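You operate a simulated robot arm through the tools that you are given. There is no shell and no other tool.

You run a simulated robot arm. Do the job below in one go: nothing can be reset, and whatever is moved stays where it is left.

## Task
Wipe up the spill on the counter, then refill the brown glass.
Fine: white cloth from the drawer by the light box, back in it, drawer shut; glass to its line from the blue jug, jug back. Set down upright: blue jug.

It is judged by the outcome, as a careful person would: the job done as asked, and still so three seconds after it is handed in. It fails if anything else is knocked over, pushed out of place, dropped, spilled or broken. Flat cloth is picked up by pressing the open fingertips on it (5 to 10 N) and closing them slowly along it; thin cloth reads only 2 to 8 mm in the jaws.

## Robot
A 6-joint arm with a two-finger gripper, fixed in place. Base frame: the origin is at the foot of the arm, x ahead of it, y to its left, z up. Units: m, degrees, N and s.
Its first joint turns from -166.0 to 166.0 degrees. Payload 2.45 kg.
Tool frame: the origin (TCP) lies between the finger pads and is the grasp point; the fingertips stand 0.02 m ahead of it; z points along the fingers, y is the line along which they close. Largest opening 0.14 m; the body of the gripper starts 0.168 m behind the TCP.
Orientation is told as [roll, pitch, yaw] about the base's x, y, z axes, in that order, counted from this pose: with the fingers straight down and closing along the base's y, the tool's x points along the base's -x, its y along +y and its z along -z.

## Interface
- The arm moves only by the tool drive_tool. Its argument "rows" is one flat list of numbers, 7 for each row, row after row: the turn, a rotation vector about the base's x, y, z in units of 5 degrees (1.0 is 5 degrees), then the shift along the base's x, y, z in units of 40 mm (1.0 is 40 mm), then the gripper command, from -1 (fully open) to 1 (shut), values between in proportion. In form: [wx, wy, wz, tx, ty, tz, grip, wx, wy, wz, tx, ty, tz, grip, ...]. A call has 1 to 20 rows; each row shifts and turns the commanded pose from where the row before left it. A call with a number of a shift or a turn outside -1 to 1 is refused whole. Each row takes 0.2 s and may step no farther than 0.05 m and 8.6 degrees from the row before; otherwise, or with a gripper value out of range, the whole call is refused. A pose out of reach is approached as far as the arm can. The call stops where the force on the tool passes 40 N (or 10 N more than at its start, if that is more) or the arm is blocked; 0.2 s more then pass. Each finger travels about 0.045 m/s and halts on what it meets, pressing with about 40 N; the grip force reading is that of the motor and also rises with nothing between the fingers. The clock runs only during rows and for 0.2 s after the last one: add rows that do not move to give the fingers time. It gives the time, the measured TCP pose, the force on the tool (base axes), the opening and the grip force at its end, in the units of the frame above (readings bear some noise), with the torque about the TCP (base axes, N m) and any sound that the robot's microphone picked up.
- Cameras (640 x 400 px; columns grow to the right, rows downward): "scene" is fixed at [0.0474, -0.4973, 1.4364]; the picture's right is [0.52, -0.86, 0.00], its down [-0.29, -0.17, -0.94] and it looks along [0.81, 0.48, -0.34] (base axes); focal length 340 px, centre (320, 200). "wrist" rides on the gripper at [0.078, 0.011, -0.209] in the tool frame; the picture's right is [-0.14, 0.99, 0.00], its down [-0.92, -0.13, -0.37] and it looks along [-0.37, -0.05, 0.93] (tool axes); focal length 280 px, centre (320, 200). There is no depth. A picture from a camera that has moved, and an enlarged one, comes with that camera's place and axes in the base frame and with its lens. The place of the scene camera against the robot may be out by one fixed shift of up to 0.012 m in any direction.
- snapshot(camera): a new picture of that camera. The clock stands still meanwhile.
- zoom(camera, box): a new picture of the part [left, top, right, bottom] of that camera's present view, enlarged. The clock stands still meanwhile.
- close_job(): hands the job in; it is judged then, once.

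Places have to be worked out from the pictures, the camera data and where the tool is seen. Open the gripper and draw the arm clear of the work before you hand the job in, unless the task says otherwise.

The tools are called as a command line: name --argument value ..., lists and objects as JSON in quotes. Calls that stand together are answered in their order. drive_tool: Moves the arm, as the interface text tells. Its arguments: {"type":"object","properties":{"rows":{"type":"array"}},"required":["rows"]} The other tools are called the same way: snapshot (camera) takes a picture; zoom (camera, box) takes an enlarged picture of a part of a camera's view; close_job () hands the job in.

At the start:

```text
time_s: 0.0
tool_pos: [0.6921, -0.013, 1.3299]
tcp_rot: [0.0, 0.0, 0.0]
force: [0.0, -0.1, -1.5]
ft_torque: [-0.02, 0.03, 0.04]
gripper_width: 0.14
finger_force: 0.1
```

scene: 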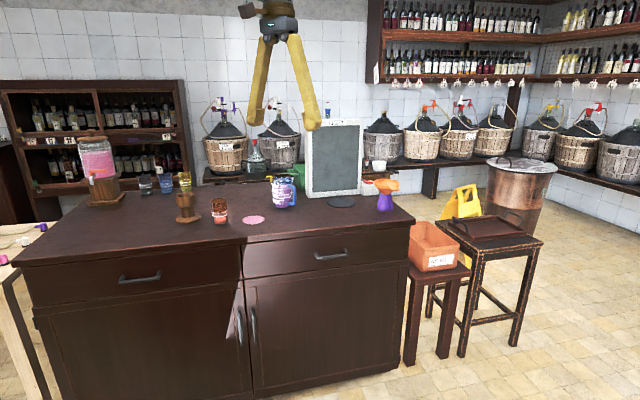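
wrist: 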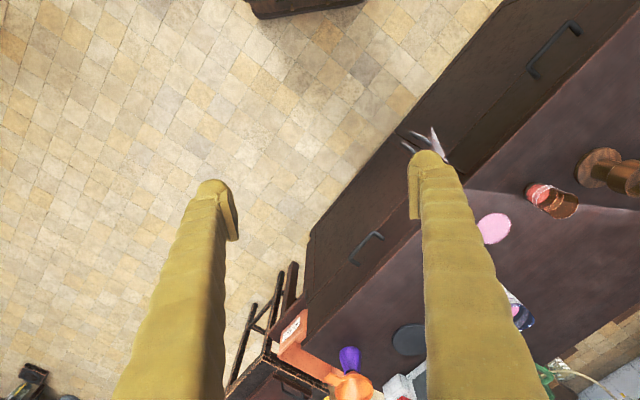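

I'll begin by looking closely at the counter and its parts: the pink spill, the brown glass, the blue jug, the light box and the two drawers.

zoom --camera "scene" --box '[60, 120, 260, 245]'

zoom --camera "scene" --box '[230, 120, 430, 245]'

zoom --camera "scene" --box '[0, 220, 280, 395]'

zoom --camera "scene" --box '[220, 200, 460, 350]'

zoom --camera "wrist" --box '[300, 100, 640, 400]'

```text
3.20 times, centred on (160, 182) of scene
camera zoom: at [0.0474, -0.4973, 1.4364], right [0.52, -0.86, 0.0], down [-0.29, -0.17, -0.94], along [0.81, 0.48, -0.34], focal length 1086 px, centre (832, 256)
```

zoom: 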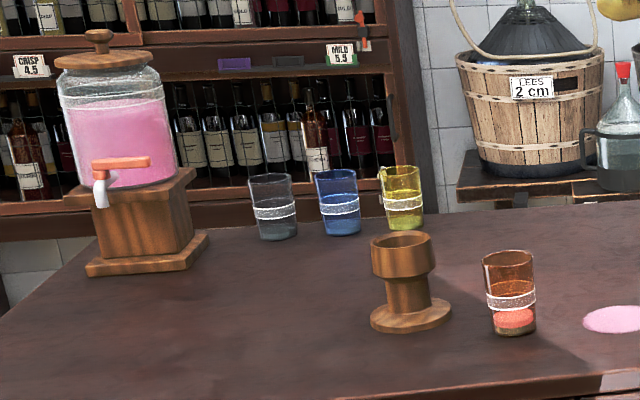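

```text
3.20 times, centred on (330, 182) of scene
camera zoom: at [0.0474, -0.4973, 1.4364], right [0.52, -0.86, 0.0], down [-0.29, -0.17, -0.94], along [0.81, 0.48, -0.34], focal length 1086 px, centre (288, 256)
```

zoom: 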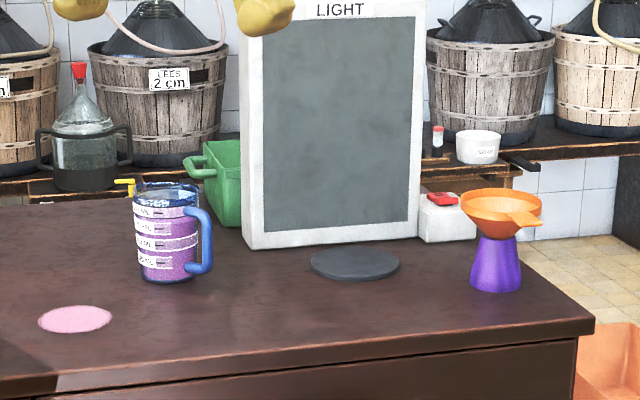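

```text
2.29 times, centred on (140, 308) of scene
camera zoom: at [0.0474, -0.4973, 1.4364], right [0.52, -0.86, 0.0], down [-0.29, -0.17, -0.94], along [0.81, 0.48, -0.34], focal length 776 px, centre (731, -46)
```

zoom: 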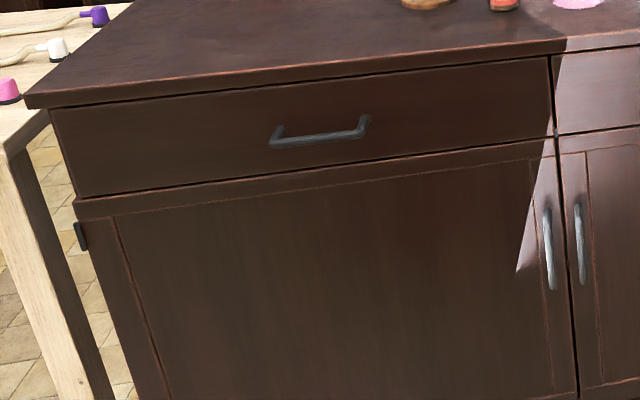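

```text
2.67 times, centred on (340, 275) of scene
camera zoom: at [0.0474, -0.4973, 1.4364], right [0.52, -0.86, 0.0], down [-0.29, -0.17, -0.94], along [0.81, 0.48, -0.34], focal length 905 px, centre (267, 0)
```

zoom: 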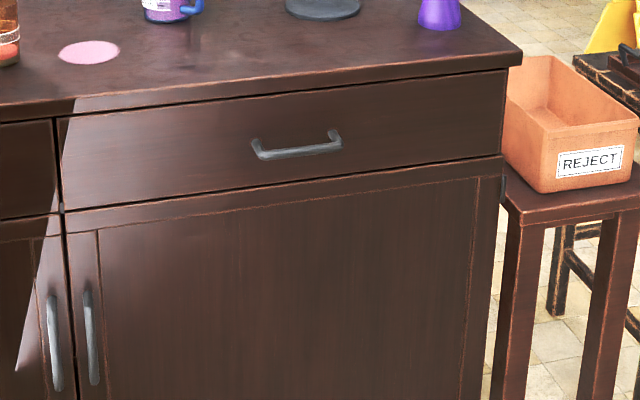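

```text
1.33 times, centred on (470, 250) of wrist
camera zoom: at [0.6135, -0.0027, 1.5403], right [0.14, 0.99, 0.0], down [0.92, -0.13, 0.37], along [0.37, -0.05, -0.93], focal length 374 px, centre (120, 133)
```

zoom: 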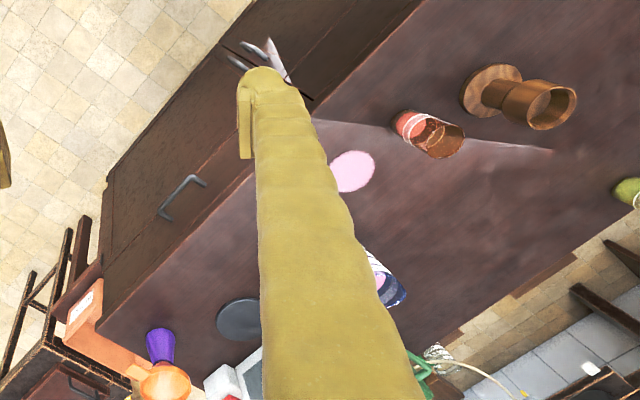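

The pink spill is at about (1.02, 0.40) on a counter top at z≈0.885. The counter's front edge runs at 45° to the base axes, and the right-hand drawer is the one by the light box. I'll look closer at the jug, the glass and the handle before moving.

zoom --camera "scene" --box '[255, 165, 315, 215]'

zoom --camera "scene" --box '[200, 185, 270, 235]'

zoom --camera "scene" --box '[230, 220, 430, 300]'

zoom --camera "wrist" --box '[300, 0, 640, 210]'

```text
8.00 times, centred on (285, 190) of scene
camera zoom: at [0.0474, -0.4973, 1.4364], right [0.52, -0.86, 0.0], down [-0.29, -0.17, -0.94], along [0.81, 0.48, -0.34], focal length 2716 px, centre (600, 280)
```

zoom: 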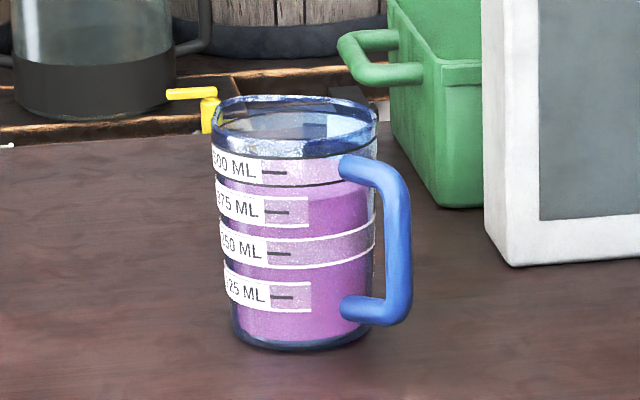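

```text
8.00 times, centred on (235, 210) of scene
camera zoom: at [0.0474, -0.4973, 1.4364], right [0.52, -0.86, 0.0], down [-0.29, -0.17, -0.94], along [0.81, 0.48, -0.34], focal length 2716 px, centre (1000, 120)
```

zoom: 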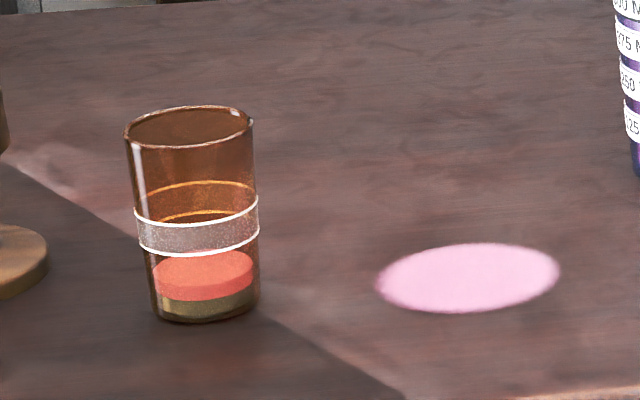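

```text
3.20 times, centred on (330, 260) of scene
camera zoom: at [0.0474, -0.4973, 1.4364], right [0.52, -0.86, 0.0], down [-0.29, -0.17, -0.94], along [0.81, 0.48, -0.34], focal length 1086 px, centre (288, 8)
```

zoom: 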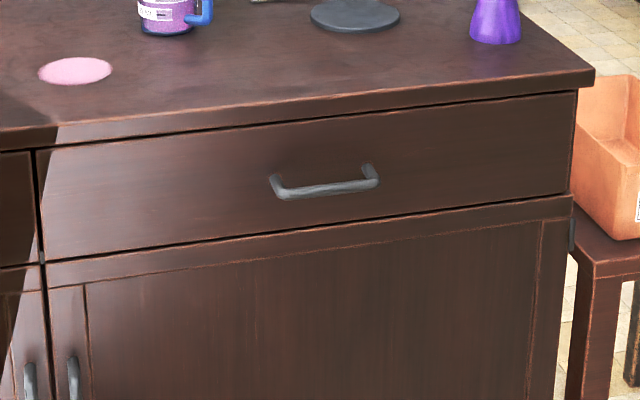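

```text
1.88 times, centred on (470, 105) of wrist
camera zoom: at [0.6135, -0.0027, 1.5403], right [0.14, 0.99, 0.0], down [0.92, -0.13, 0.37], along [0.37, -0.05, -0.93], focal length 528 px, centre (38, 379)
```

zoom: 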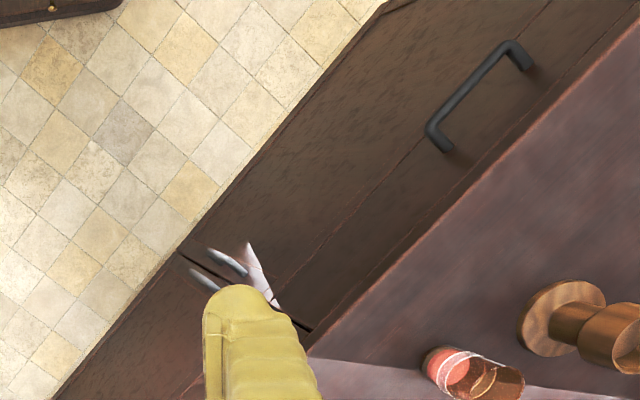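

The counter normal points at about 45° in base x–y, and the drawer handle sits near (1.07, 0.065, 0.79). I'll first turn the tool to point horizontally at the counter with the fingers closing vertically, staying clear of the front edge.

drive_tool --rows '[1, -0.4135, -0.4135, 0.232, 0.018, -0.485, -1, 1, -0.4135, -0.4135, 0.232, 0.018, -0.485, -1, 1, -0.4135, -0.4135, 0.232, 0.018, -0.485, -1, 1, -0.4135, -0.4135, 0.232, 0.018, -0.485, -1, 1, -0.4135, -0.4135, 0.232, 0.018, -0.485, -1, 1, -0.4135, -0.4135, 0.232, 0.018, -0.485, -1, 1, -0.4135, -0.4135, 0.232, 0.018, -0.485, -1, 1, -0.4135, -0.4135, 0.232, 0.018, -0.485, -1, 1, -0.4135, -0.4135, 0.232, 0.018, -0.485, -1]'

```text
time_s: 2.0
tool_pos: [0.7761, -0.0081, 1.1566]
tcp_rot: [47.8, -9.5, -24.1]
force: [-0.4, -0.1, 0.3]
ft_torque: [-0.05, -0.01, -0.03]
gripper_width: 0.1397
finger_force: 0.1
```

The arm tracks well and the pose matches the command closely. I'll finish the turn and look.

drive_tool --rows '[1, -0.4135, -0.4135, 0.232, 0.018, -0.485, -1, 1, -0.4135, -0.4135, 0.232, 0.018, -0.485, -1, 1, -0.4135, -0.4135, 0.232, 0.018, -0.485, -1, 1, -0.4135, -0.4135, 0.232, 0.018, -0.485, -1, 1, -0.4135, -0.4135, 0.232, 0.018, -0.485, -1, 1, -0.4135, -0.4135, 0.232, 0.018, -0.485, -1, 1, -0.4135, -0.4135, 0.232, 0.018, -0.485, -1, 1, -0.4135, -0.4135, 0.232, 0.018, -0.485, -1, 0, 0, 0, 0, 0, 0, -1]'

snapshot --camera "wrist"

snapshot --camera "scene"

```text
time_s: 4.0
tool_pos: [0.8498, -0.0018, 1.001]
tcp_rot: [90.0, 0.1, -45.1]
force: [0.4, 0.0, 0.2]
ft_torque: [-0.02, -0.02, 0.02]
gripper_width: 0.1398
finger_force: 0.1
```

```text
taken
camera wrist: at [0.6472, -0.0941, 1.012], right [0.1, -0.1, 0.99], down [0.39, -0.91, -0.13], along [0.92, 0.4, -0.05], focal length 280 px, centre (320, 200)
```

wrist: 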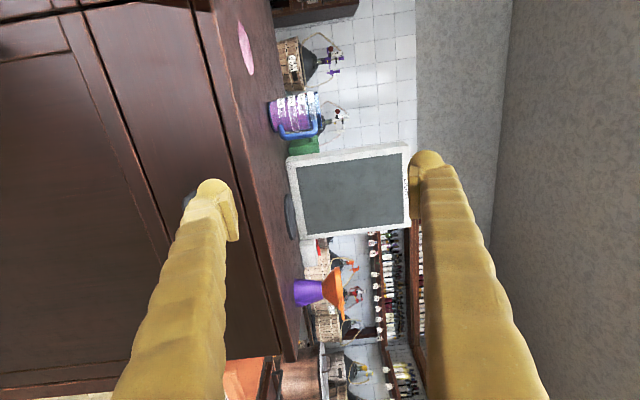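

```text
taken
```

scene: 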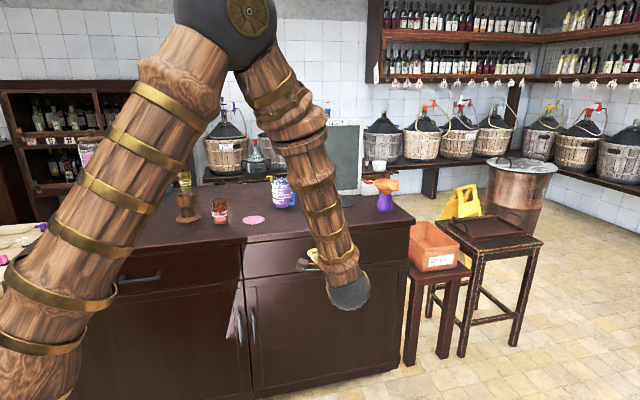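

The tool is now horizontal, and the handle is hidden behind the lower finger. I'll lower to handle height and shift right so the handle comes between the fingers.

drive_tool --rows '[0, 0, 0, 0.2, -0.2, -0.656, -1, 0, 0, 0, 0.2, -0.2, -0.656, -1, 0, 0, 0, 0.2, -0.2, -0.656, -1, 0, 0, 0, 0.2, -0.2, -0.656, -1, 0, 0, 0, 0.2, -0.2, -0.656, -1, 0, 0, 0, 0.2, -0.2, -0.656, -1, 0, 0, 0, 0.2, -0.2, -0.656, -1, 0, 0, 0, 0.2, -0.2, -0.656, -1, 0, 0, 0, 0, 0, 0, -1]'

snapshot --camera "wrist"

snapshot --camera "scene"

```text
time_s: 6.0
tool_pos: [0.9136, -0.0671, 0.7909]
tcp_rot: [90.0, 0.0, -45.1]
force: [-0.1, 0.1, 0.1]
ft_torque: [-0.01, 0.0, -0.01]
gripper_width: 0.1399
finger_force: 0.0
```

```text
taken
camera wrist: at [0.7102, -0.1597, 0.8019], right [0.1, -0.1, 0.99], down [0.39, -0.91, -0.13], along [0.92, 0.4, -0.05], focal length 280 px, centre (320, 200)
```

wrist: 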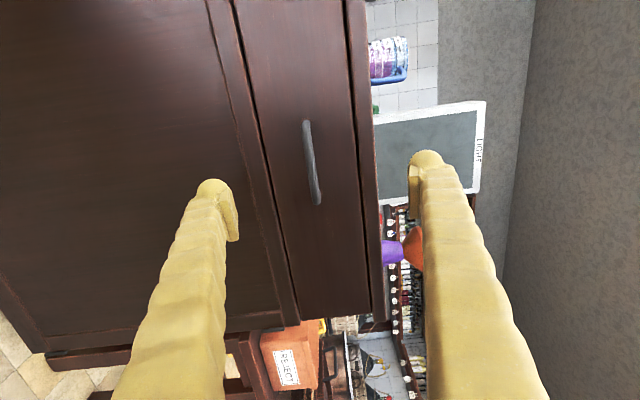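

```text
taken
```

scene: 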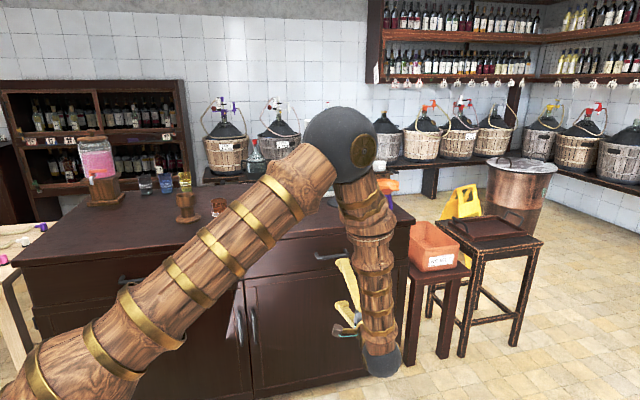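

The handle bar runs from about L=-0.66 to -0.79 along the counter, with its centre at z≈0.774. I'll narrow the jaws to about 6 cm, line up on the bar and approach to within about 7 cm.

drive_tool --rows '[0, 0, 0, 0.522, 0.362, -0.071, 0.143, 0, 0, 0, 0.522, 0.362, -0.071, 0.143, 0, 0, 0, 0.522, 0.362, -0.071, 0.143, 0, 0, 0, 0.522, 0.362, -0.071, 0.143, 0, 0, 0, 0.522, 0.362, -0.071, 0.143, 0, 0, 0, 0.522, 0.362, -0.071, 0.143, 0, 0, 0, 0, 0, 0, 0.143]'

snapshot --camera "wrist"

zoom --camera "scene" --box '[280, 210, 420, 310]'

```text
time_s: 7.6
tool_pos: [1.0394, 0.0207, 0.7744]
tcp_rot: [90.0, 0.0, -45.1]
force: [0.0, 0.2, 0.3]
ft_torque: [0.0, -0.03, 0.0]
gripper_width: 0.0598
finger_force: 0.0
```

```text
taken
camera wrist: at [0.8367, -0.0708, 0.7856], right [0.1, -0.1, 0.99], down [0.39, -0.91, -0.13], along [0.92, 0.4, -0.05], focal length 280 px, centre (320, 200)
```

wrist: 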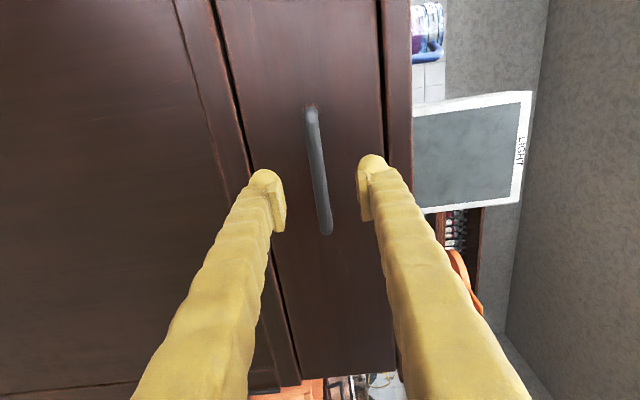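

```text
4.00 times, centred on (350, 260) of scene
camera zoom: at [0.0474, -0.4973, 1.4364], right [0.52, -0.86, 0.0], down [-0.29, -0.17, -0.94], along [0.81, 0.48, -0.34], focal length 1358 px, centre (200, -40)
```

zoom: 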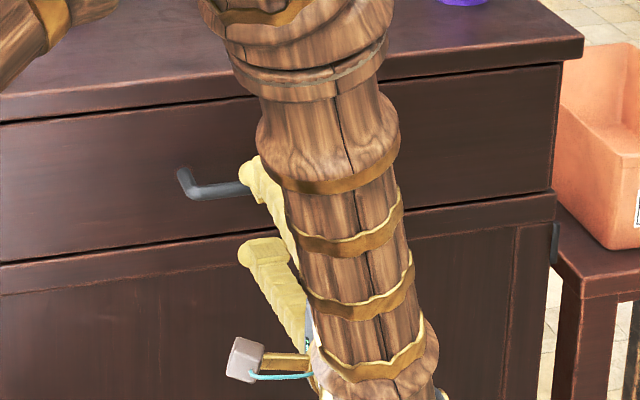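

The bar lies between the fingers at N≈0.82, z≈0.774, while the TCP is at N=0.75. I'll advance 6 cm along the counter normal, then close on the bar.

drive_tool --rows '[0, 0, 0, 0.27, 0.27, 0, 0.143, 0, 0, 0, 0.27, 0.27, 0, 0.143, 0, 0, 0, 0.27, 0.27, 0, 0.143, 0, 0, 0, 0.27, 0.27, 0, 0.143, 0, 0, 0, 0, 0, 0, 0.143]'

snapshot --camera "wrist"

```text
time_s: 8.8
tool_pos: [1.0827, 0.0638, 0.7749]
tcp_rot: [90.0, 0.1, -45.1]
force: [-0.1, 0.4, -0.2]
ft_torque: [-0.01, -0.01, 0.0]
gripper_width: 0.06
finger_force: 0.0
```

```text
taken
camera wrist: at [0.8794, -0.0283, 0.7853], right [0.1, -0.1, 0.99], down [0.39, -0.91, -0.13], along [0.92, 0.4, -0.05], focal length 280 px, centre (320, 200)
```

wrist: 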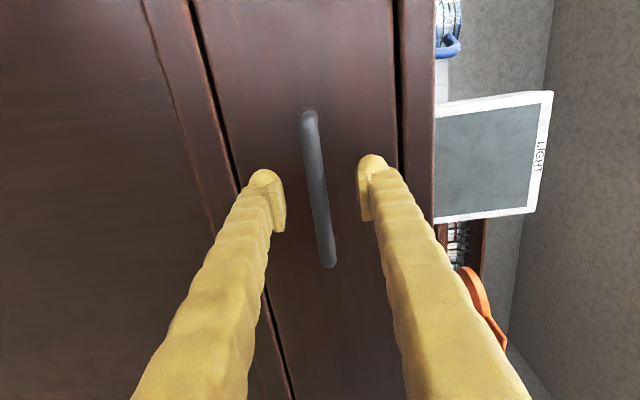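

The bar is centred between the fingers, and its projected end matches N≈0.82. Next I close on it.

drive_tool --rows '[0, 0, 0, 0, 0, 0, 0.5, 0, 0, 0, 0, 0, 0, 0.7, 0, 0, 0, 0, 0, 0, 0.9, 0, 0, 0, 0, 0, 0, 1, 0, 0, 0, 0, 0, 0, 1]'

```text
time_s: 10.0
tool_pos: [1.0824, 0.0647, 0.7726]
tcp_rot: [89.9, 0.1, -45.1]
force: [1.9, -1.8, -16.8]
ft_torque: [-0.06, -0.15, -0.01]
gripper_width: 0.0103
finger_force: 37.3
```

The bar is gripped at 10 mm. I'll relax the small vertical bias and pull the drawer out along the normal.

drive_tool --rows '[0, 0, 0, 0, 0, -0.06, 1, 0, 0, 0, -0.2, -0.2, 0, 1, 0, 0, 0, -0.3, -0.3, 0, 1, 0, 0, 0, -0.354, -0.354, 0, 1, 0, 0, 0, -0.354, -0.354, 0, 1, 0, 0, 0, -0.354, -0.354, 0, 1]'

snapshot --camera "scene"

```text
time_s: 11.4
tool_pos: [1.0194, 0.002, 0.7734]
tcp_rot: [90.1, 0.0, -44.9]
force: [-18.0, 19.6, 21.9]
ft_torque: [0.02, -0.01, 0.02]
gripper_width: 0.0104
finger_force: 37.6
```

```text
taken
```

scene: 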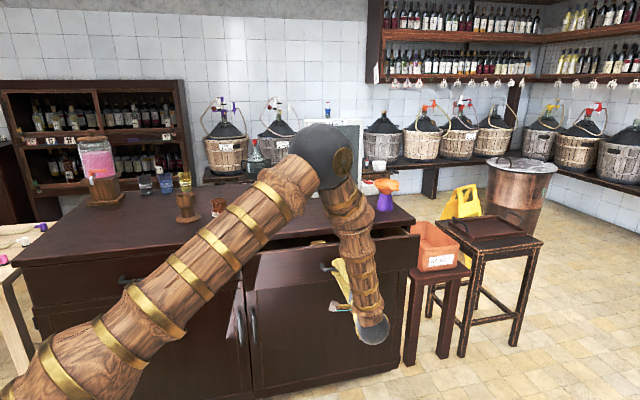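

The drawer is moving, but side force (about 26 N toward +L) and lift (about 22 N) are building up. I'll shift a few millimetres to relieve them before pulling further.

drive_tool --rows '[0, 0, 0, -0.06, 0.06, 0.06, 1, 0, 0, 0, 0, 0, 0, 1]'

```text
time_s: 12.0
tool_pos: [1.0184, 0.0015, 0.7727]
tcp_rot: [90.0, -0.1, -45.3]
force: [26.9, -29.0, -7.7]
ft_torque: [-0.08, -0.07, -0.12]
gripper_width: 0.0105
finger_force: 38.0
```

That overshot the correction; the lateral stiffness is about 19 kN/m. I'll go back about 2 mm and keep pulling along a direction turned about 1°, checking the forces.

drive_tool --rows '[0, 0, 0, 0.035, -0.035, -0.015, 1, 0, 0, 0, -0.2, -0.194, 0, 1, 0, 0, 0, -0.3, -0.291, 0, 1]'

```text
time_s: 12.8
tool_pos: [0.9983, -0.0167, 0.773]
tcp_rot: [90.0, 0.1, -45.2]
force: [24.4, -25.6, -17.7]
ft_torque: [-0.15, -0.19, -0.14]
gripper_width: 0.0103
finger_force: 36.9
```

The side force is friction at the grip sliding along the bar. I'll open slightly to release the stress, then re-grip and read it again.

drive_tool --rows '[0, 0, 0, 0, 0, 0, 0.6, 0, 0, 0, 0, 0, 0, 0.6, 0, 0, 0, 0, 0, 0, 0.6]'

zoom --camera "scene" --box '[240, 200, 440, 325]'

snapshot --camera "wrist"

```text
time_s: 13.6
tool_pos: [0.9985, -0.0162, 0.7733]
tcp_rot: [90.0, 0.1, -45.0]
force: [-0.5, 0.7, 0.0]
ft_torque: [-0.03, 0.0, 0.0]
gripper_width: 0.0281
finger_force: 0.1
```

```text
3.20 times, centred on (340, 262) of scene
camera zoom: at [0.0474, -0.4973, 1.4364], right [0.52, -0.86, 0.0], down [-0.29, -0.17, -0.94], along [0.81, 0.48, -0.34], focal length 1086 px, centre (256, 0)
```

zoom: 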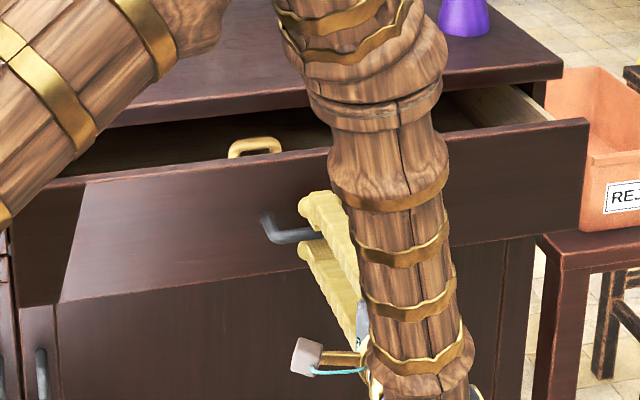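

```text
taken
camera wrist: at [0.7956, -0.1089, 0.7852], right [0.1, -0.1, 0.99], down [0.39, -0.91, -0.13], along [0.92, 0.4, -0.05], focal length 280 px, centre (320, 200)
```

wrist: 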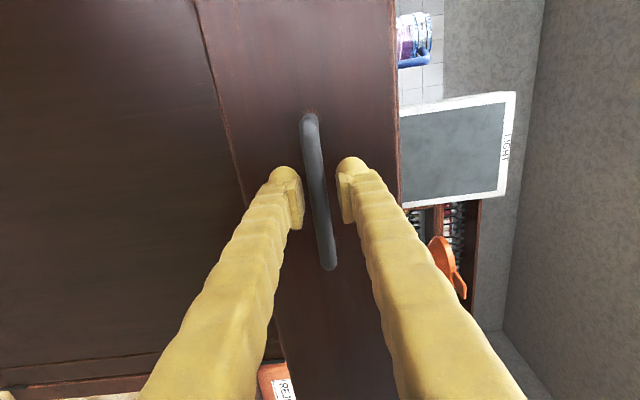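

The forces are back to zero with the drawer about 11 cm open, and the bar is still centred. I re-grip and pull about 10 cm more.

drive_tool --rows '[0, 0, 0, 0, 0, 0, 0.9, 0, 0, 0, 0, 0, 0, 1, 0, 0, 0, 0, 0, 0, 1, 0, 0, 0, -0.25, -0.2475, 0, 1, 0, 0, 0, -0.3, -0.297, 0, 1]'

```text
time_s: 14.8
tool_pos: [0.9769, -0.0374, 0.7735]
tcp_rot: [90.0, 0.1, -45.0]
force: [-2.0, 0.7, -15.4]
ft_torque: [-0.06, -0.05, -0.2]
gripper_width: 0.0102
finger_force: 37.4
```

Side load is now near zero. I'll keep pulling along the same direction.

drive_tool --rows '[0, 0, 0, -0.354, -0.351, -0.02, 1, 0, 0, 0, -0.354, -0.351, 0, 1, 0, 0, 0, -0.354, -0.351, 0, 1]'

```text
time_s: 15.6
tool_pos: [0.9355, -0.0788, 0.7722]
tcp_rot: [90.0, 0.1, -45.0]
force: [-6.0, 6.2, -12.0]
ft_torque: [-0.03, -0.1, -0.14]
gripper_width: 0.0101
finger_force: 37.4
```

The drawer is about 20 cm open with only small forces. I'll release the bar and back off to look inside before deciding whether more is needed.

drive_tool --rows '[0, 0, 0, 0, 0, 0, 0.4, 0, 0, 0, 0, 0, 0, 0.143, 0, 0, 0, 0, 0, 0, 0.143, 0, 0, 0, -0.4, -0.4, 0, 0.143, 0, 0, 0, -0.5, -0.5, 0, 0.143, 0, 0, 0, -0.5, -0.5, 0, 0.143, 0, 0, 0, 0, 0, 0, 0.143]'

snapshot --camera "scene"

snapshot --camera "wrist"

```text
time_s: 17.2
tool_pos: [0.879, -0.1363, 0.7737]
tcp_rot: [89.9, 0.0, -45.2]
force: [0.5, 0.5, -0.7]
ft_torque: [0.03, -0.01, -0.01]
gripper_width: 0.0599
finger_force: 0.0
```

```text
taken
```

scene: 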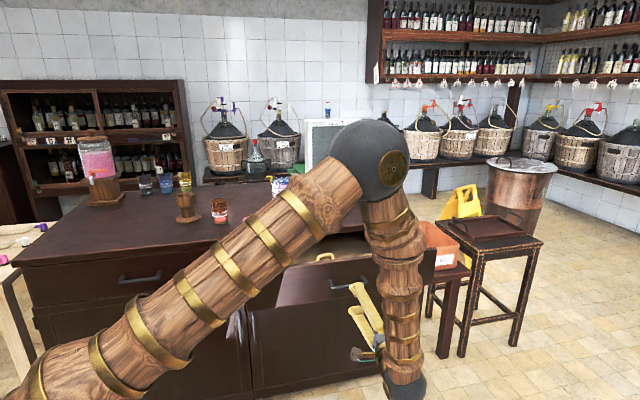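

```text
taken
camera wrist: at [0.6762, -0.23, 0.785], right [0.1, -0.1, 0.99], down [0.39, -0.91, -0.13], along [0.92, 0.4, -0.05], focal length 280 px, centre (320, 200)
```

wrist: 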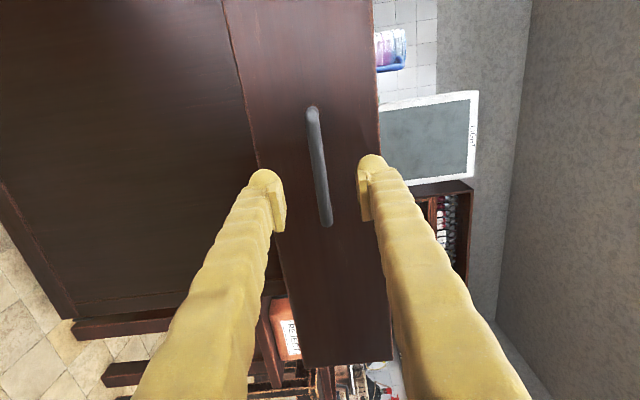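

I'll raise straight up and turn the tool back to pointing down, so I can look into the drawer from above.

drive_tool --rows '[0, 0, 0, -0.2, 0, 1, 0.143, 0, 0, 0, -0.2, 0, 1, 0, 0, 0, 0, -0.2, 0, 1, -0.5, 0, 0, 0, -0.2, 0, 1, -1, 0, 0, 0, 0, 0, 1, -1, 0, 0, 0, 0, 0, 1, -1, 0, 0, 0, 0, 0, 1, -1, -1, 0.4135, 0.4135, 0, 0.1, 0.1, -1, -1, 0.4135, 0.4135, 0, 0.1, 0.1, -1, -1, 0.4135, 0.4135, -0.1, 0.1, 0.1, -1, -1, 0.4135, 0.4135, -0.1, 0.1, 0.1, -1, -1, 0.4135, 0.4135, -0.1, 0.1, 0.1, -1, -1, 0.4135, 0.4135, -0.1, 0.1, 0.1, -1, -1, 0.4135, 0.4135, -0.1, 0.1, 0.1, -1, -1, 0.4135, 0.4135, -0.1, 0.1, 0.1, -1]'

drive_tool --rows '[-1, 0.4135, 0.4135, -0.1, 0.1, 0, -1, -1, 0.4135, 0.4135, -0.1, 0.1, 0, -1, -1, 0.4135, 0.4135, -0.1, 0.1, 0, -1, -1, 0.4135, 0.4135, -0.1, 0.1, 0, -1, -1, 0.4135, 0.4135, 0, 0.1, 0, -1, -1, 0.4135, 0.4135, 0, 0.1, 0, -1, -1, 0.4135, 0.4135, 0, 0.1, 0, -1, -1, 0.4135, 0.4135, 0, 0.1, 0, -1, -1, 0.4135, 0.4135, 0, 0.1, 0, -1, 0, 0, 0, 0, 0, 0, -1]'

snapshot --camera "wrist"

snapshot --camera "scene"

```text
time_s: 20.4
tool_pos: [0.8222, -0.1029, 1.084]
tcp_rot: [47.6, -9.4, -24.0]
force: [-0.6, 0.3, 1.0]
ft_torque: [0.0, -0.05, -0.02]
gripper_width: 0.1401
finger_force: 0.0
```

```text
time_s: 22.6
tool_pos: [0.8069, -0.0667, 1.0868]
tcp_rot: [-0.1, -0.1, 0.0]
force: [-0.2, -0.1, 1.0]
ft_torque: [-0.05, -0.02, 0.04]
gripper_width: 0.1402
finger_force: 0.0
```

```text
taken
camera wrist: at [0.7281, -0.0571, 1.295], right [0.14, 0.99, 0.0], down [0.92, -0.13, 0.37], along [0.37, -0.05, -0.93], focal length 280 px, centre (320, 200)
```

wrist: 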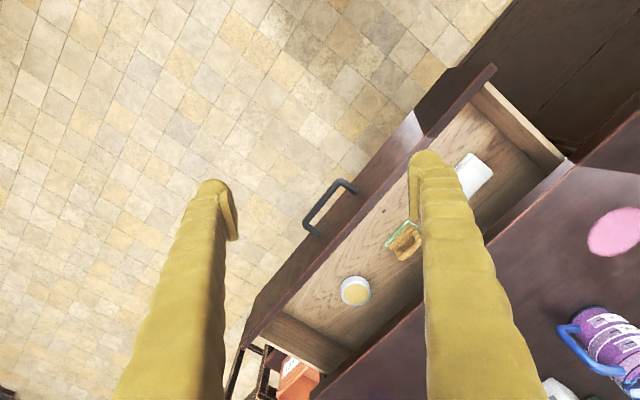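

```text
taken
```

scene: 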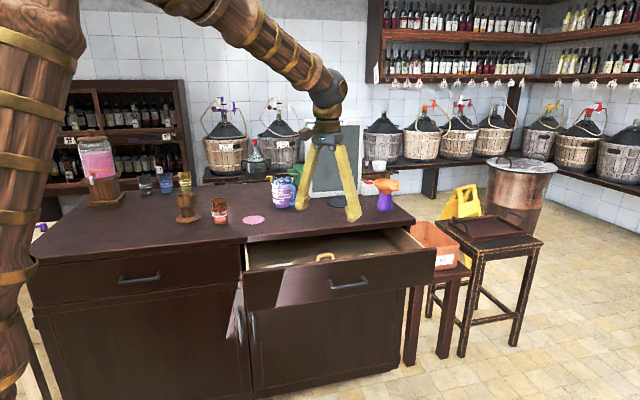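

I can see a white cloth, a brass-handled brush and a round jar inside the drawer. I'll zoom in on the drawer.

zoom --camera "wrist" --box '[400, 110, 560, 210]'

zoom --camera "scene" --box '[240, 225, 440, 310]'

zoom --camera "wrist" --box '[300, 200, 460, 320]'

```text
4.00 times, centred on (480, 160) of wrist
camera zoom: at [0.7281, -0.0571, 1.295], right [0.14, 0.99, 0.0], down [0.92, -0.13, 0.37], along [0.37, -0.05, -0.93], focal length 1122 px, centre (-320, 360)
```

zoom: 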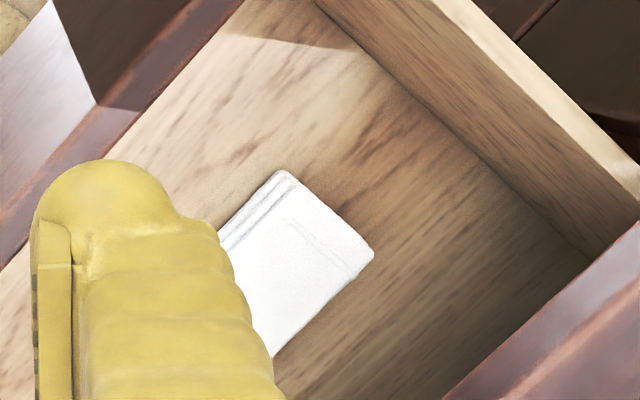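

```text
3.20 times, centred on (340, 268) of scene
camera zoom: at [0.0474, -0.4973, 1.4364], right [0.52, -0.86, 0.0], down [-0.29, -0.17, -0.94], along [0.81, 0.48, -0.34], focal length 1086 px, centre (256, -16)
```

zoom: 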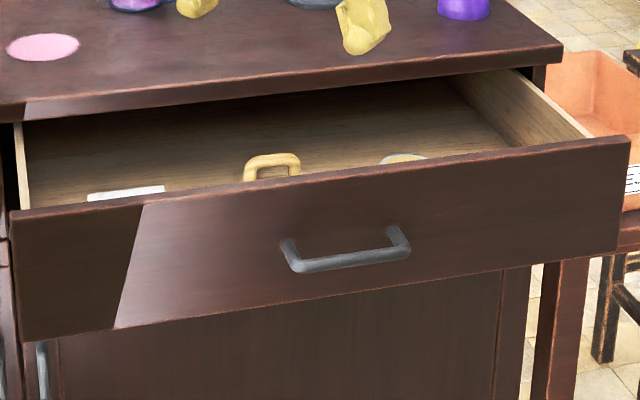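

```text
3.33 times, centred on (380, 260) of wrist
camera zoom: at [0.7281, -0.0571, 1.295], right [0.14, 0.99, 0.0], down [0.92, -0.13, 0.37], along [0.37, -0.05, -0.93], focal length 935 px, centre (120, 0)
```

zoom: 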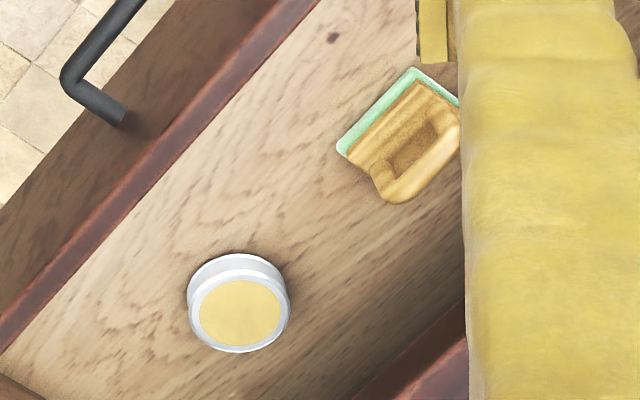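

The cloth lies flat in the drawer near N≈0.83, almost under the counter edge and at the limit of vertical reach. I'll pull the drawer out a bit more by straddling its front panel's top edge from above, so I turn the tool -45° to close along the counter normal.

drive_tool --rows '[0, 0, -1, 0.233, 0.303, -0.38, -0.143, 0, 0, -1, 0.233, 0.303, -0.38, -0.143, 0, 0, -1, 0.233, 0.303, -0.38, -0.143, 0, 0, -1, 0.233, 0.303, -0.38, -0.143, 0, 0, -1, 0.233, 0.303, -0.38, -0.143, 0, 0, -1, 0.233, 0.303, -0.38, -0.143, 0, 0, -1, 0.233, 0.303, -0.38, -0.143, 0, 0, -1, 0.233, 0.303, -0.38, -0.143, 0, 0, -1, 0.233, 0.303, -0.38, -0.143, 0, 0, 0, 0, 0, 0, -0.143]'

snapshot --camera "wrist"

snapshot --camera "scene"

```text
time_s: 24.8
tool_pos: [0.8912, 0.042, 0.9479]
tcp_rot: [0.0, -0.1, -45.0]
force: [-0.1, 0.6, -0.2]
ft_torque: [-0.04, 0.01, -0.01]
gripper_width: 0.0803
finger_force: 0.1
```

```text
taken
camera wrist: at [0.843, 0.1034, 1.1573], right [0.8, 0.6, 0.0], down [0.56, -0.74, 0.37], along [0.22, -0.3, -0.93], focal length 280 px, centre (320, 200)
```

wrist: 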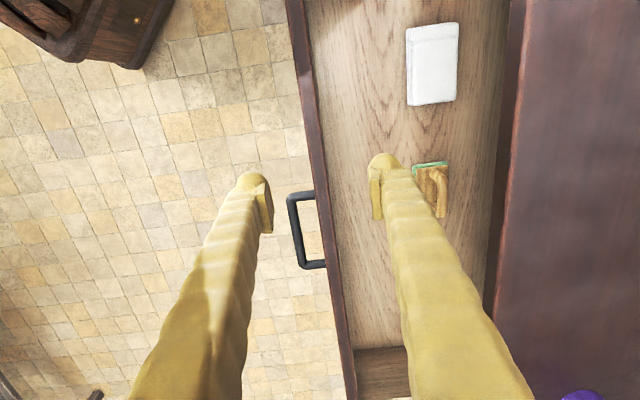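

```text
taken
```

scene: 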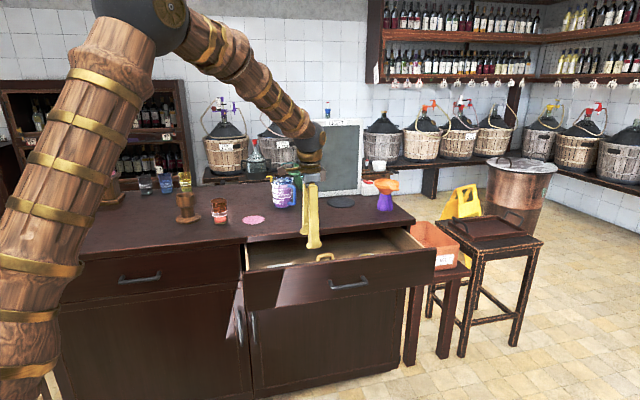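

The cloth spans N 0.79–0.855 and L -0.47 to -0.57 on the drawer floor at z≈0.74. The panel edge is centred under the open jaws, so I lower onto it and grip.

drive_tool --rows '[0, 0, 0, 0, 0, -0.58, -0.143, 0, 0, 0, 0, 0, -0.58, -0.143, 0, 0, 0, 0, 0, -0.58, -0.143, 0, 0, 0, 0, 0, -0.58, -0.143, 0, 0, 0, 0, 0, -0.58, -0.143, 0, 0, 0, 0, 0, 0, -0.143]'

zoom --camera "scene" --box '[240, 200, 440, 325]'

snapshot --camera "wrist"

```text
time_s: 26.2
tool_pos: [0.8897, 0.0395, 0.8326]
tcp_rot: [0.0, 0.0, -45.0]
force: [0.0, -0.2, 0.1]
ft_torque: [-0.04, 0.0, -0.02]
gripper_width: 0.0799
finger_force: 0.0
```

```text
3.20 times, centred on (340, 262) of scene
camera zoom: at [0.0474, -0.4973, 1.4364], right [0.52, -0.86, 0.0], down [-0.29, -0.17, -0.94], along [0.81, 0.48, -0.34], focal length 1086 px, centre (256, 0)
```

zoom: 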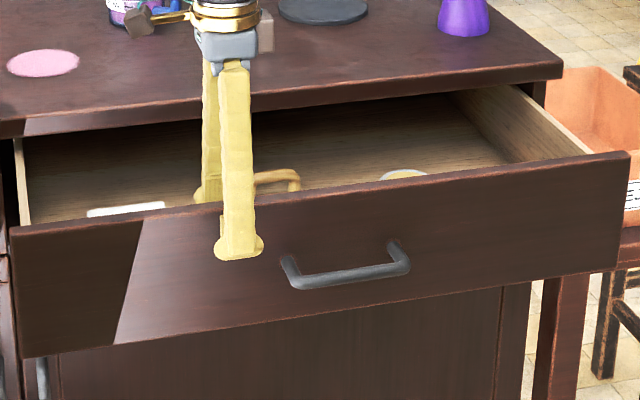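

```text
taken
camera wrist: at [0.8424, 0.1024, 1.0415], right [0.8, 0.6, 0.0], down [0.56, -0.74, 0.37], along [0.22, -0.3, -0.93], focal length 280 px, centre (320, 200)
```

wrist: 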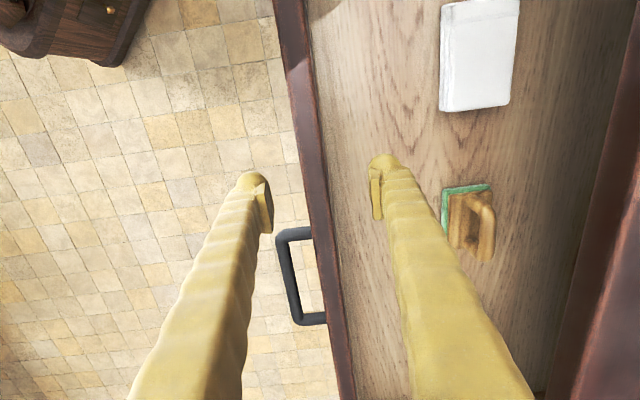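

The jaws straddle the panel with one finger on each side. I close on it now.

drive_tool --rows '[0, 0, 0, 0, 0, 0, 0.3, 0, 0, 0, 0, 0, 0, 0.6, 0, 0, 0, 0, 0, 0, 0.8, 0, 0, 0, 0, 0, 0, 0.95, 0, 0, 0, 0, 0, 0, 1, 0, 0, 0, 0, 0, 0, 1]'

```text
time_s: 27.6
tool_pos: [0.8899, 0.04, 0.8318]
tcp_rot: [0.0, 0.0, -45.0]
force: [-0.1, 0.2, -2.9]
ft_torque: [0.0, 0.04, 0.01]
gripper_width: 0.0169
finger_force: 40.1
```

The panel is gripped at 17 mm with almost no side force. I pull it out another 10 cm or so in gentle steps.

drive_tool --rows '[0, 0, 0, -0.2, -0.198, 0, 1, 0, 0, 0, -0.3, -0.297, 0, 1, 0, 0, 0, -0.3, -0.297, 0, 1, 0, 0, 0, -0.3, -0.297, 0, 1]'

```text
time_s: 28.6
tool_pos: [0.847, -0.0032, 0.8322]
tcp_rot: [0.0, -0.1, -45.0]
force: [18.8, -20.9, -0.5]
ft_torque: [-0.15, -0.12, 0.02]
gripper_width: 0.017
finger_force: 42.7
```

The drawer is now about 27 cm open. I'll trim the side force and pull another 3.5 cm.

drive_tool --rows '[0, 0, 0, 0.02, -0.025, 0, 1, 0, 0, 0, -0.2, -0.202, 0, 1, 0, 0, 0, -0.25, -0.2525, 0, 1, 0, 0, 0, -0.2, -0.202, 0, 1]'

```text
time_s: 29.6
tool_pos: [0.8215, -0.0294, 0.8333]
tcp_rot: [0.0, -0.1, -45.0]
force: [-1.7, -0.6, 28.4]
ft_torque: [0.23, 0.19, -0.01]
gripper_width: 0.0168
finger_force: 42.7
```

The drawer is now about 30 cm open. I release the panel and rise to see the cloth from above.

drive_tool --rows '[0, 0, 0, 0, 0, 0, 0.5, 0, 0, 0, 0, 0, 0, 0.2, 0, 0, 0, 0, 0, 0, 0, 0, 0, 0, 0, 0, 0.6, 0, 0, 0, 0, 0, 0, 0.8, 0, 0, 0, 0, 0, 0, 0.8, 0, 0, 0, 0, 0.4, 0.4, 0.8, 0, 0, 0, 0, 0.4, 0.4, 0.4, 0, 0, 0, 0, 0, 0, 0, 0]'

snapshot --camera "wrist"

snapshot --camera "scene"

```text
time_s: 31.6
tool_pos: [0.8531, 0.0017, 0.9692]
tcp_rot: [-0.1, -0.2, -45.0]
force: [0.4, -0.5, -1.4]
ft_torque: [0.03, 0.02, -0.03]
gripper_width: 0.0699
finger_force: 0.0
```

```text
taken
camera wrist: at [0.805, 0.0648, 1.1781], right [0.8, 0.6, 0.0], down [0.56, -0.74, 0.37], along [0.22, -0.3, -0.93], focal length 280 px, centre (320, 200)
```

wrist: 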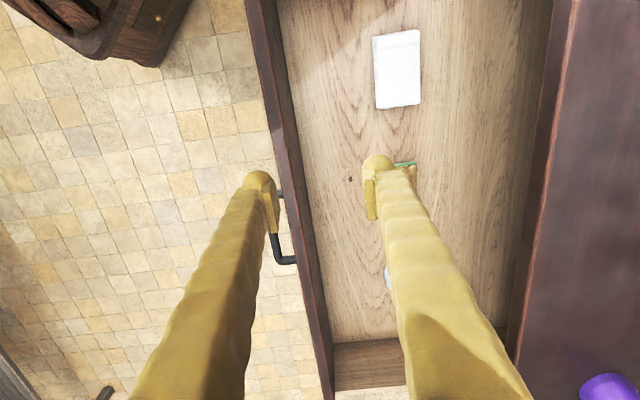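

```text
taken
```

scene: 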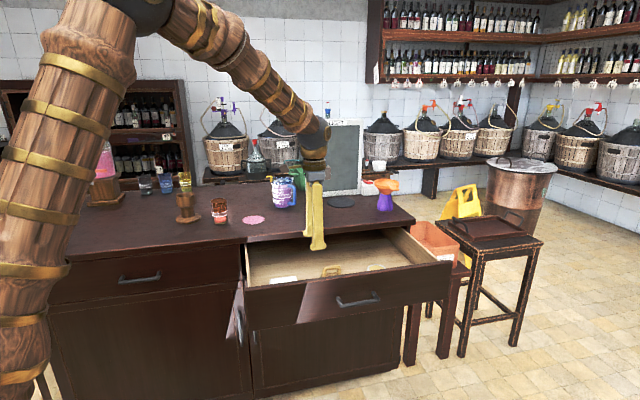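

The cloth centre is now at N≈0.727, L≈-0.515, i.e. about (0.878, 0.150). I'll move over it with the jaws about 3.6 cm apart and come down to just above it.

drive_tool --rows '[0, 0, 0, 0.09, 0.53, -0.2, 0.486, 0, 0, 0, 0.09, 0.53, -0.3, 0.486, 0, 0, 0, 0.09, 0.53, -0.4, 0.486, 0, 0, 0, 0.09, 0.53, -0.5, 0.486, 0, 0, 0, 0.09, 0.53, -0.6, 0.486, 0, 0, 0, 0.09, 0.53, -0.6, 0.486, 0, 0, 0, 0.09, 0.53, -0.6, 0.486, 0, 0, 0, 0, 0, -0.5, 0.486, 0, 0, 0, 0, 0, 0, 0.486]'

snapshot --camera "wrist"

zoom --camera "scene" --box '[230, 220, 350, 300]'

```text
time_s: 33.6
tool_pos: [0.8784, 0.1491, 0.818]
tcp_rot: [0.0, -0.1, -45.0]
force: [-0.3, -0.3, -0.1]
ft_torque: [0.01, 0.01, 0.0]
gripper_width: 0.0358
finger_force: 0.0
```

```text
taken
camera wrist: at [0.8309, 0.2125, 1.0283], right [0.8, 0.6, 0.0], down [0.56, -0.74, 0.37], along [0.22, -0.3, -0.93], focal length 280 px, centre (320, 200)
```

wrist: 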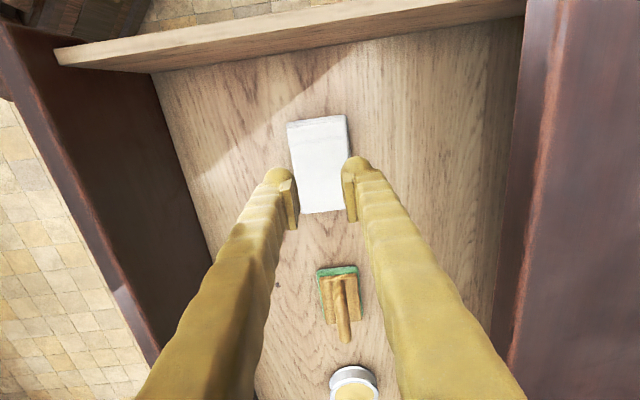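

```text
5.00 times, centred on (290, 260) of scene
camera zoom: at [0.0474, -0.4973, 1.4364], right [0.52, -0.86, 0.0], down [-0.29, -0.17, -0.94], along [0.81, 0.48, -0.34], focal length 1698 px, centre (470, -100)
```

zoom: 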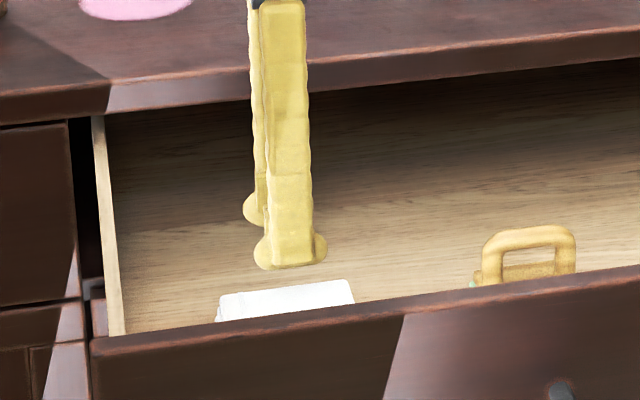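

The jaws are centred over the cloth. I lower to about 1 cm above expected contact, then feel downward in small steps.

drive_tool --rows '[0, 0, 0, 0, 0, -0.4, 0.486, 0, 0, 0, 0, 0, -0.4, 0.486, 0, 0, 0, 0, 0, -0.2, 0.486, 0, 0, 0, 0, 0, 0, 0.486]'

zoom --camera "scene" --box '[250, 240, 330, 300]'

```text
time_s: 34.6
tool_pos: [0.8775, 0.1514, 0.7818]
tcp_rot: [-0.1, -0.1, -45.0]
force: [0.3, -0.4, -0.3]
ft_torque: [0.03, -0.01, 0.01]
gripper_width: 0.0361
finger_force: 0.0
```

```text
6.67 times, centred on (290, 270) of scene
camera zoom: at [0.0474, -0.4973, 1.4364], right [0.52, -0.86, 0.0], down [-0.29, -0.17, -0.94], along [0.81, 0.48, -0.34], focal length 2264 px, centre (520, -267)
```

zoom: 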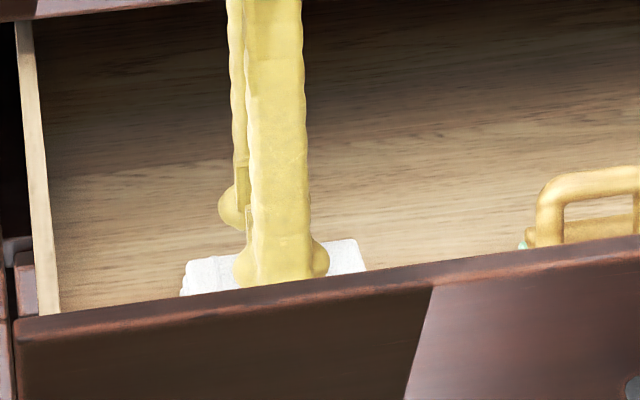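

No contact yet at z=0.782. I step down in 2–3 mm increments and watch the force.

drive_tool --rows '[0, 0, 0, 0, 0, -0.06, 0.486, 0, 0, 0, 0, 0, -0.06, 0.486, 0, 0, 0, 0, 0, -0.06, 0.486]'

```text
time_s: 35.4
tool_pos: [0.8773, 0.149, 0.7732]
tcp_rot: [-0.1, 0.0, -45.0]
force: [-0.7, 0.7, -0.4]
ft_torque: [0.03, 0.02, 0.02]
gripper_width: 0.0361
finger_force: 0.1
```

Still free at 0.773. I continue down in small steps.

drive_tool --rows '[0, 0, 0, 0, 0, -0.05, 0.486, 0, 0, 0, 0, 0, -0.05, 0.486]'

```text
time_s: 36.0
tool_pos: [0.8771, 0.1498, 0.7689]
tcp_rot: [-0.1, 0.0, -45.0]
force: [0.4, 1.0, 0.1]
ft_torque: [0.02, -0.04, 0.0]
gripper_width: 0.0359
finger_force: 0.1
```

No contact at 0.769, so I keep stepping down.

drive_tool --rows '[0, 0, 0, 0, 0, -0.04, 0.486, 0, 0, 0, 0, 0, -0.04, 0.486]'

```text
time_s: 36.6
tool_pos: [0.8768, 0.1509, 0.7656]
tcp_rot: [-0.2, 0.0, -45.0]
force: [0.5, -1.0, -0.2]
ft_torque: [0.01, 0.01, 0.0]
gripper_width: 0.0362
finger_force: 0.0
```

Still free at 0.7656; two more small steps.

drive_tool --rows '[0, 0, 0, 0, 0, -0.04, 0.486, 0, 0, 0, 0, 0, -0.03, 0.486]'

```text
time_s: 37.2
tool_pos: [0.8794, 0.1519, 0.764]
tcp_rot: [0.0, -0.1, -45.0]
force: [-2.6, 0.6, 11.3]
ft_torque: [0.03, 0.04, -0.01]
gripper_width: 0.0361
finger_force: 0.1
```

Contact is at about 11 N. I ease up a fraction to get into the 5–10 N range and close slowly along the cloth.

drive_tool --rows '[0, 0, 0, 0, 0, 0.008, 0.5, 0, 0, 0, 0, 0, 0, 0.54, 0, 0, 0, 0, 0, 0, 0.58]'

```text
time_s: 38.0
tool_pos: [0.8774, 0.1506, 0.7646]
tcp_rot: [0.0, -0.1, -45.0]
force: [2.1, 0.0, 14.0]
ft_torque: [0.03, -0.08, -0.01]
gripper_width: 0.0302
finger_force: 0.2
```

The force is 14 N, so I ease up about half a millimetre and continue closing.

drive_tool --rows '[0, 0, 0, 0, 0, 0.015, 0.6, 0, 0, 0, 0, 0, 0, 0.63]'

```text
time_s: 38.6
tool_pos: [0.8778, 0.1509, 0.7648]
tcp_rot: [0.0, 0.0, -45.0]
force: [1.8, -0.7, 8.0]
ft_torque: [0.03, -0.08, -0.01]
gripper_width: 0.0244
finger_force: 0.0
```

Now at 8 N. I keep closing slowly.

drive_tool --rows '[0, 0, 0, 0, 0, 0, 0.67, 0, 0, 0, 0, 0, 0, 0.71, 0, 0, 0, 0, 0, 0, 0.75, 0, 0, 0, 0, 0, 0, 0.79]'

zoom --camera "wrist" --box '[240, 90, 400, 250]'

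```text
time_s: 39.6
tool_pos: [0.8768, 0.1518, 0.7642]
tcp_rot: [-0.1, 0.0, -45.0]
force: [-0.2, -0.4, 6.8]
ft_torque: [0.01, 0.01, -0.03]
gripper_width: 0.0114
finger_force: 0.2
```

```text
2.50 times, centred on (320, 170) of wrist
camera zoom: at [0.8304, 0.2135, 0.974], right [0.8, 0.6, 0.0], down [0.56, -0.74, 0.37], along [0.22, -0.3, -0.93], focal length 701 px, centre (320, 275)
```

zoom: 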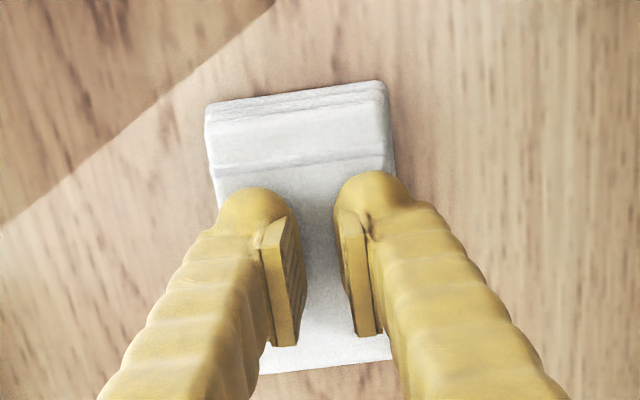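

The fingers are sliding inward over the cloth at about 7 N. I keep closing to a grip.

drive_tool --rows '[0, 0, 0, 0, 0, 0, 0.83, 0, 0, 0, 0, 0, 0, 0.87, 0, 0, 0, 0, 0, 0, 0.91, 0, 0, 0, 0, 0, 0, 0.95, 0, 0, 0, 0, 0, 0, 1, 0, 0, 0, 0, 0, 0, 1]'

zoom --camera "wrist" --box '[240, 90, 400, 250]'

```text
time_s: 41.0
tool_pos: [0.8775, 0.15, 0.7645]
tcp_rot: [-0.1, 0.0, -45.0]
force: [-0.4, 0.0, -0.5]
ft_torque: [0.01, 0.0, -0.07]
gripper_width: 0.0003
finger_force: 29.3
```

```text
2.50 times, centred on (320, 170) of wrist
camera zoom: at [0.8305, 0.2136, 0.9739], right [0.8, 0.6, 0.0], down [0.56, -0.74, 0.37], along [0.22, -0.3, -0.93], focal length 701 px, centre (320, 275)
```

zoom: 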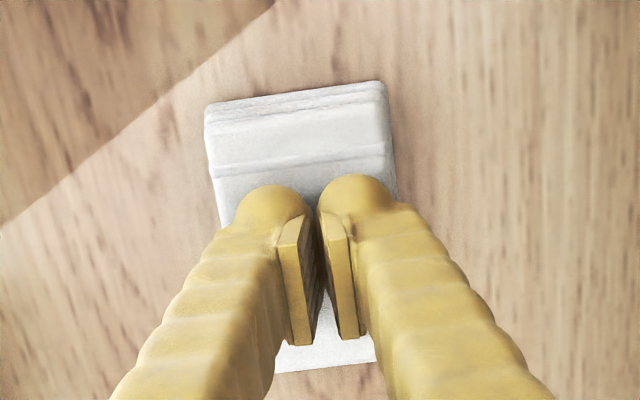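

The jaws closed to 0.3 mm with the contact force gone, so the cloth was not picked up. I'll lift slightly, reopen, and retry while holding the press force during the whole closing.

drive_tool --rows '[0, 0, 0, 0, 0, 0.2, 1, 0, 0, 0, 0, 0, 0, 0.7, 0, 0, 0, 0, 0, 0, 0.486, 0, 0, 0, 0, 0, 0, 0.486, 0, 0, 0, 0, 0, -0.2, 0.486, 0, 0, 0, 0, 0, -0.02, 0.486]'

```text
time_s: 42.4
tool_pos: [0.8777, 0.1506, 0.7643]
tcp_rot: [0.0, 0.0, -45.0]
force: [-5.0, 3.1, 14.1]
ft_torque: [0.07, 0.12, -0.03]
gripper_width: 0.0361
finger_force: 0.0
```

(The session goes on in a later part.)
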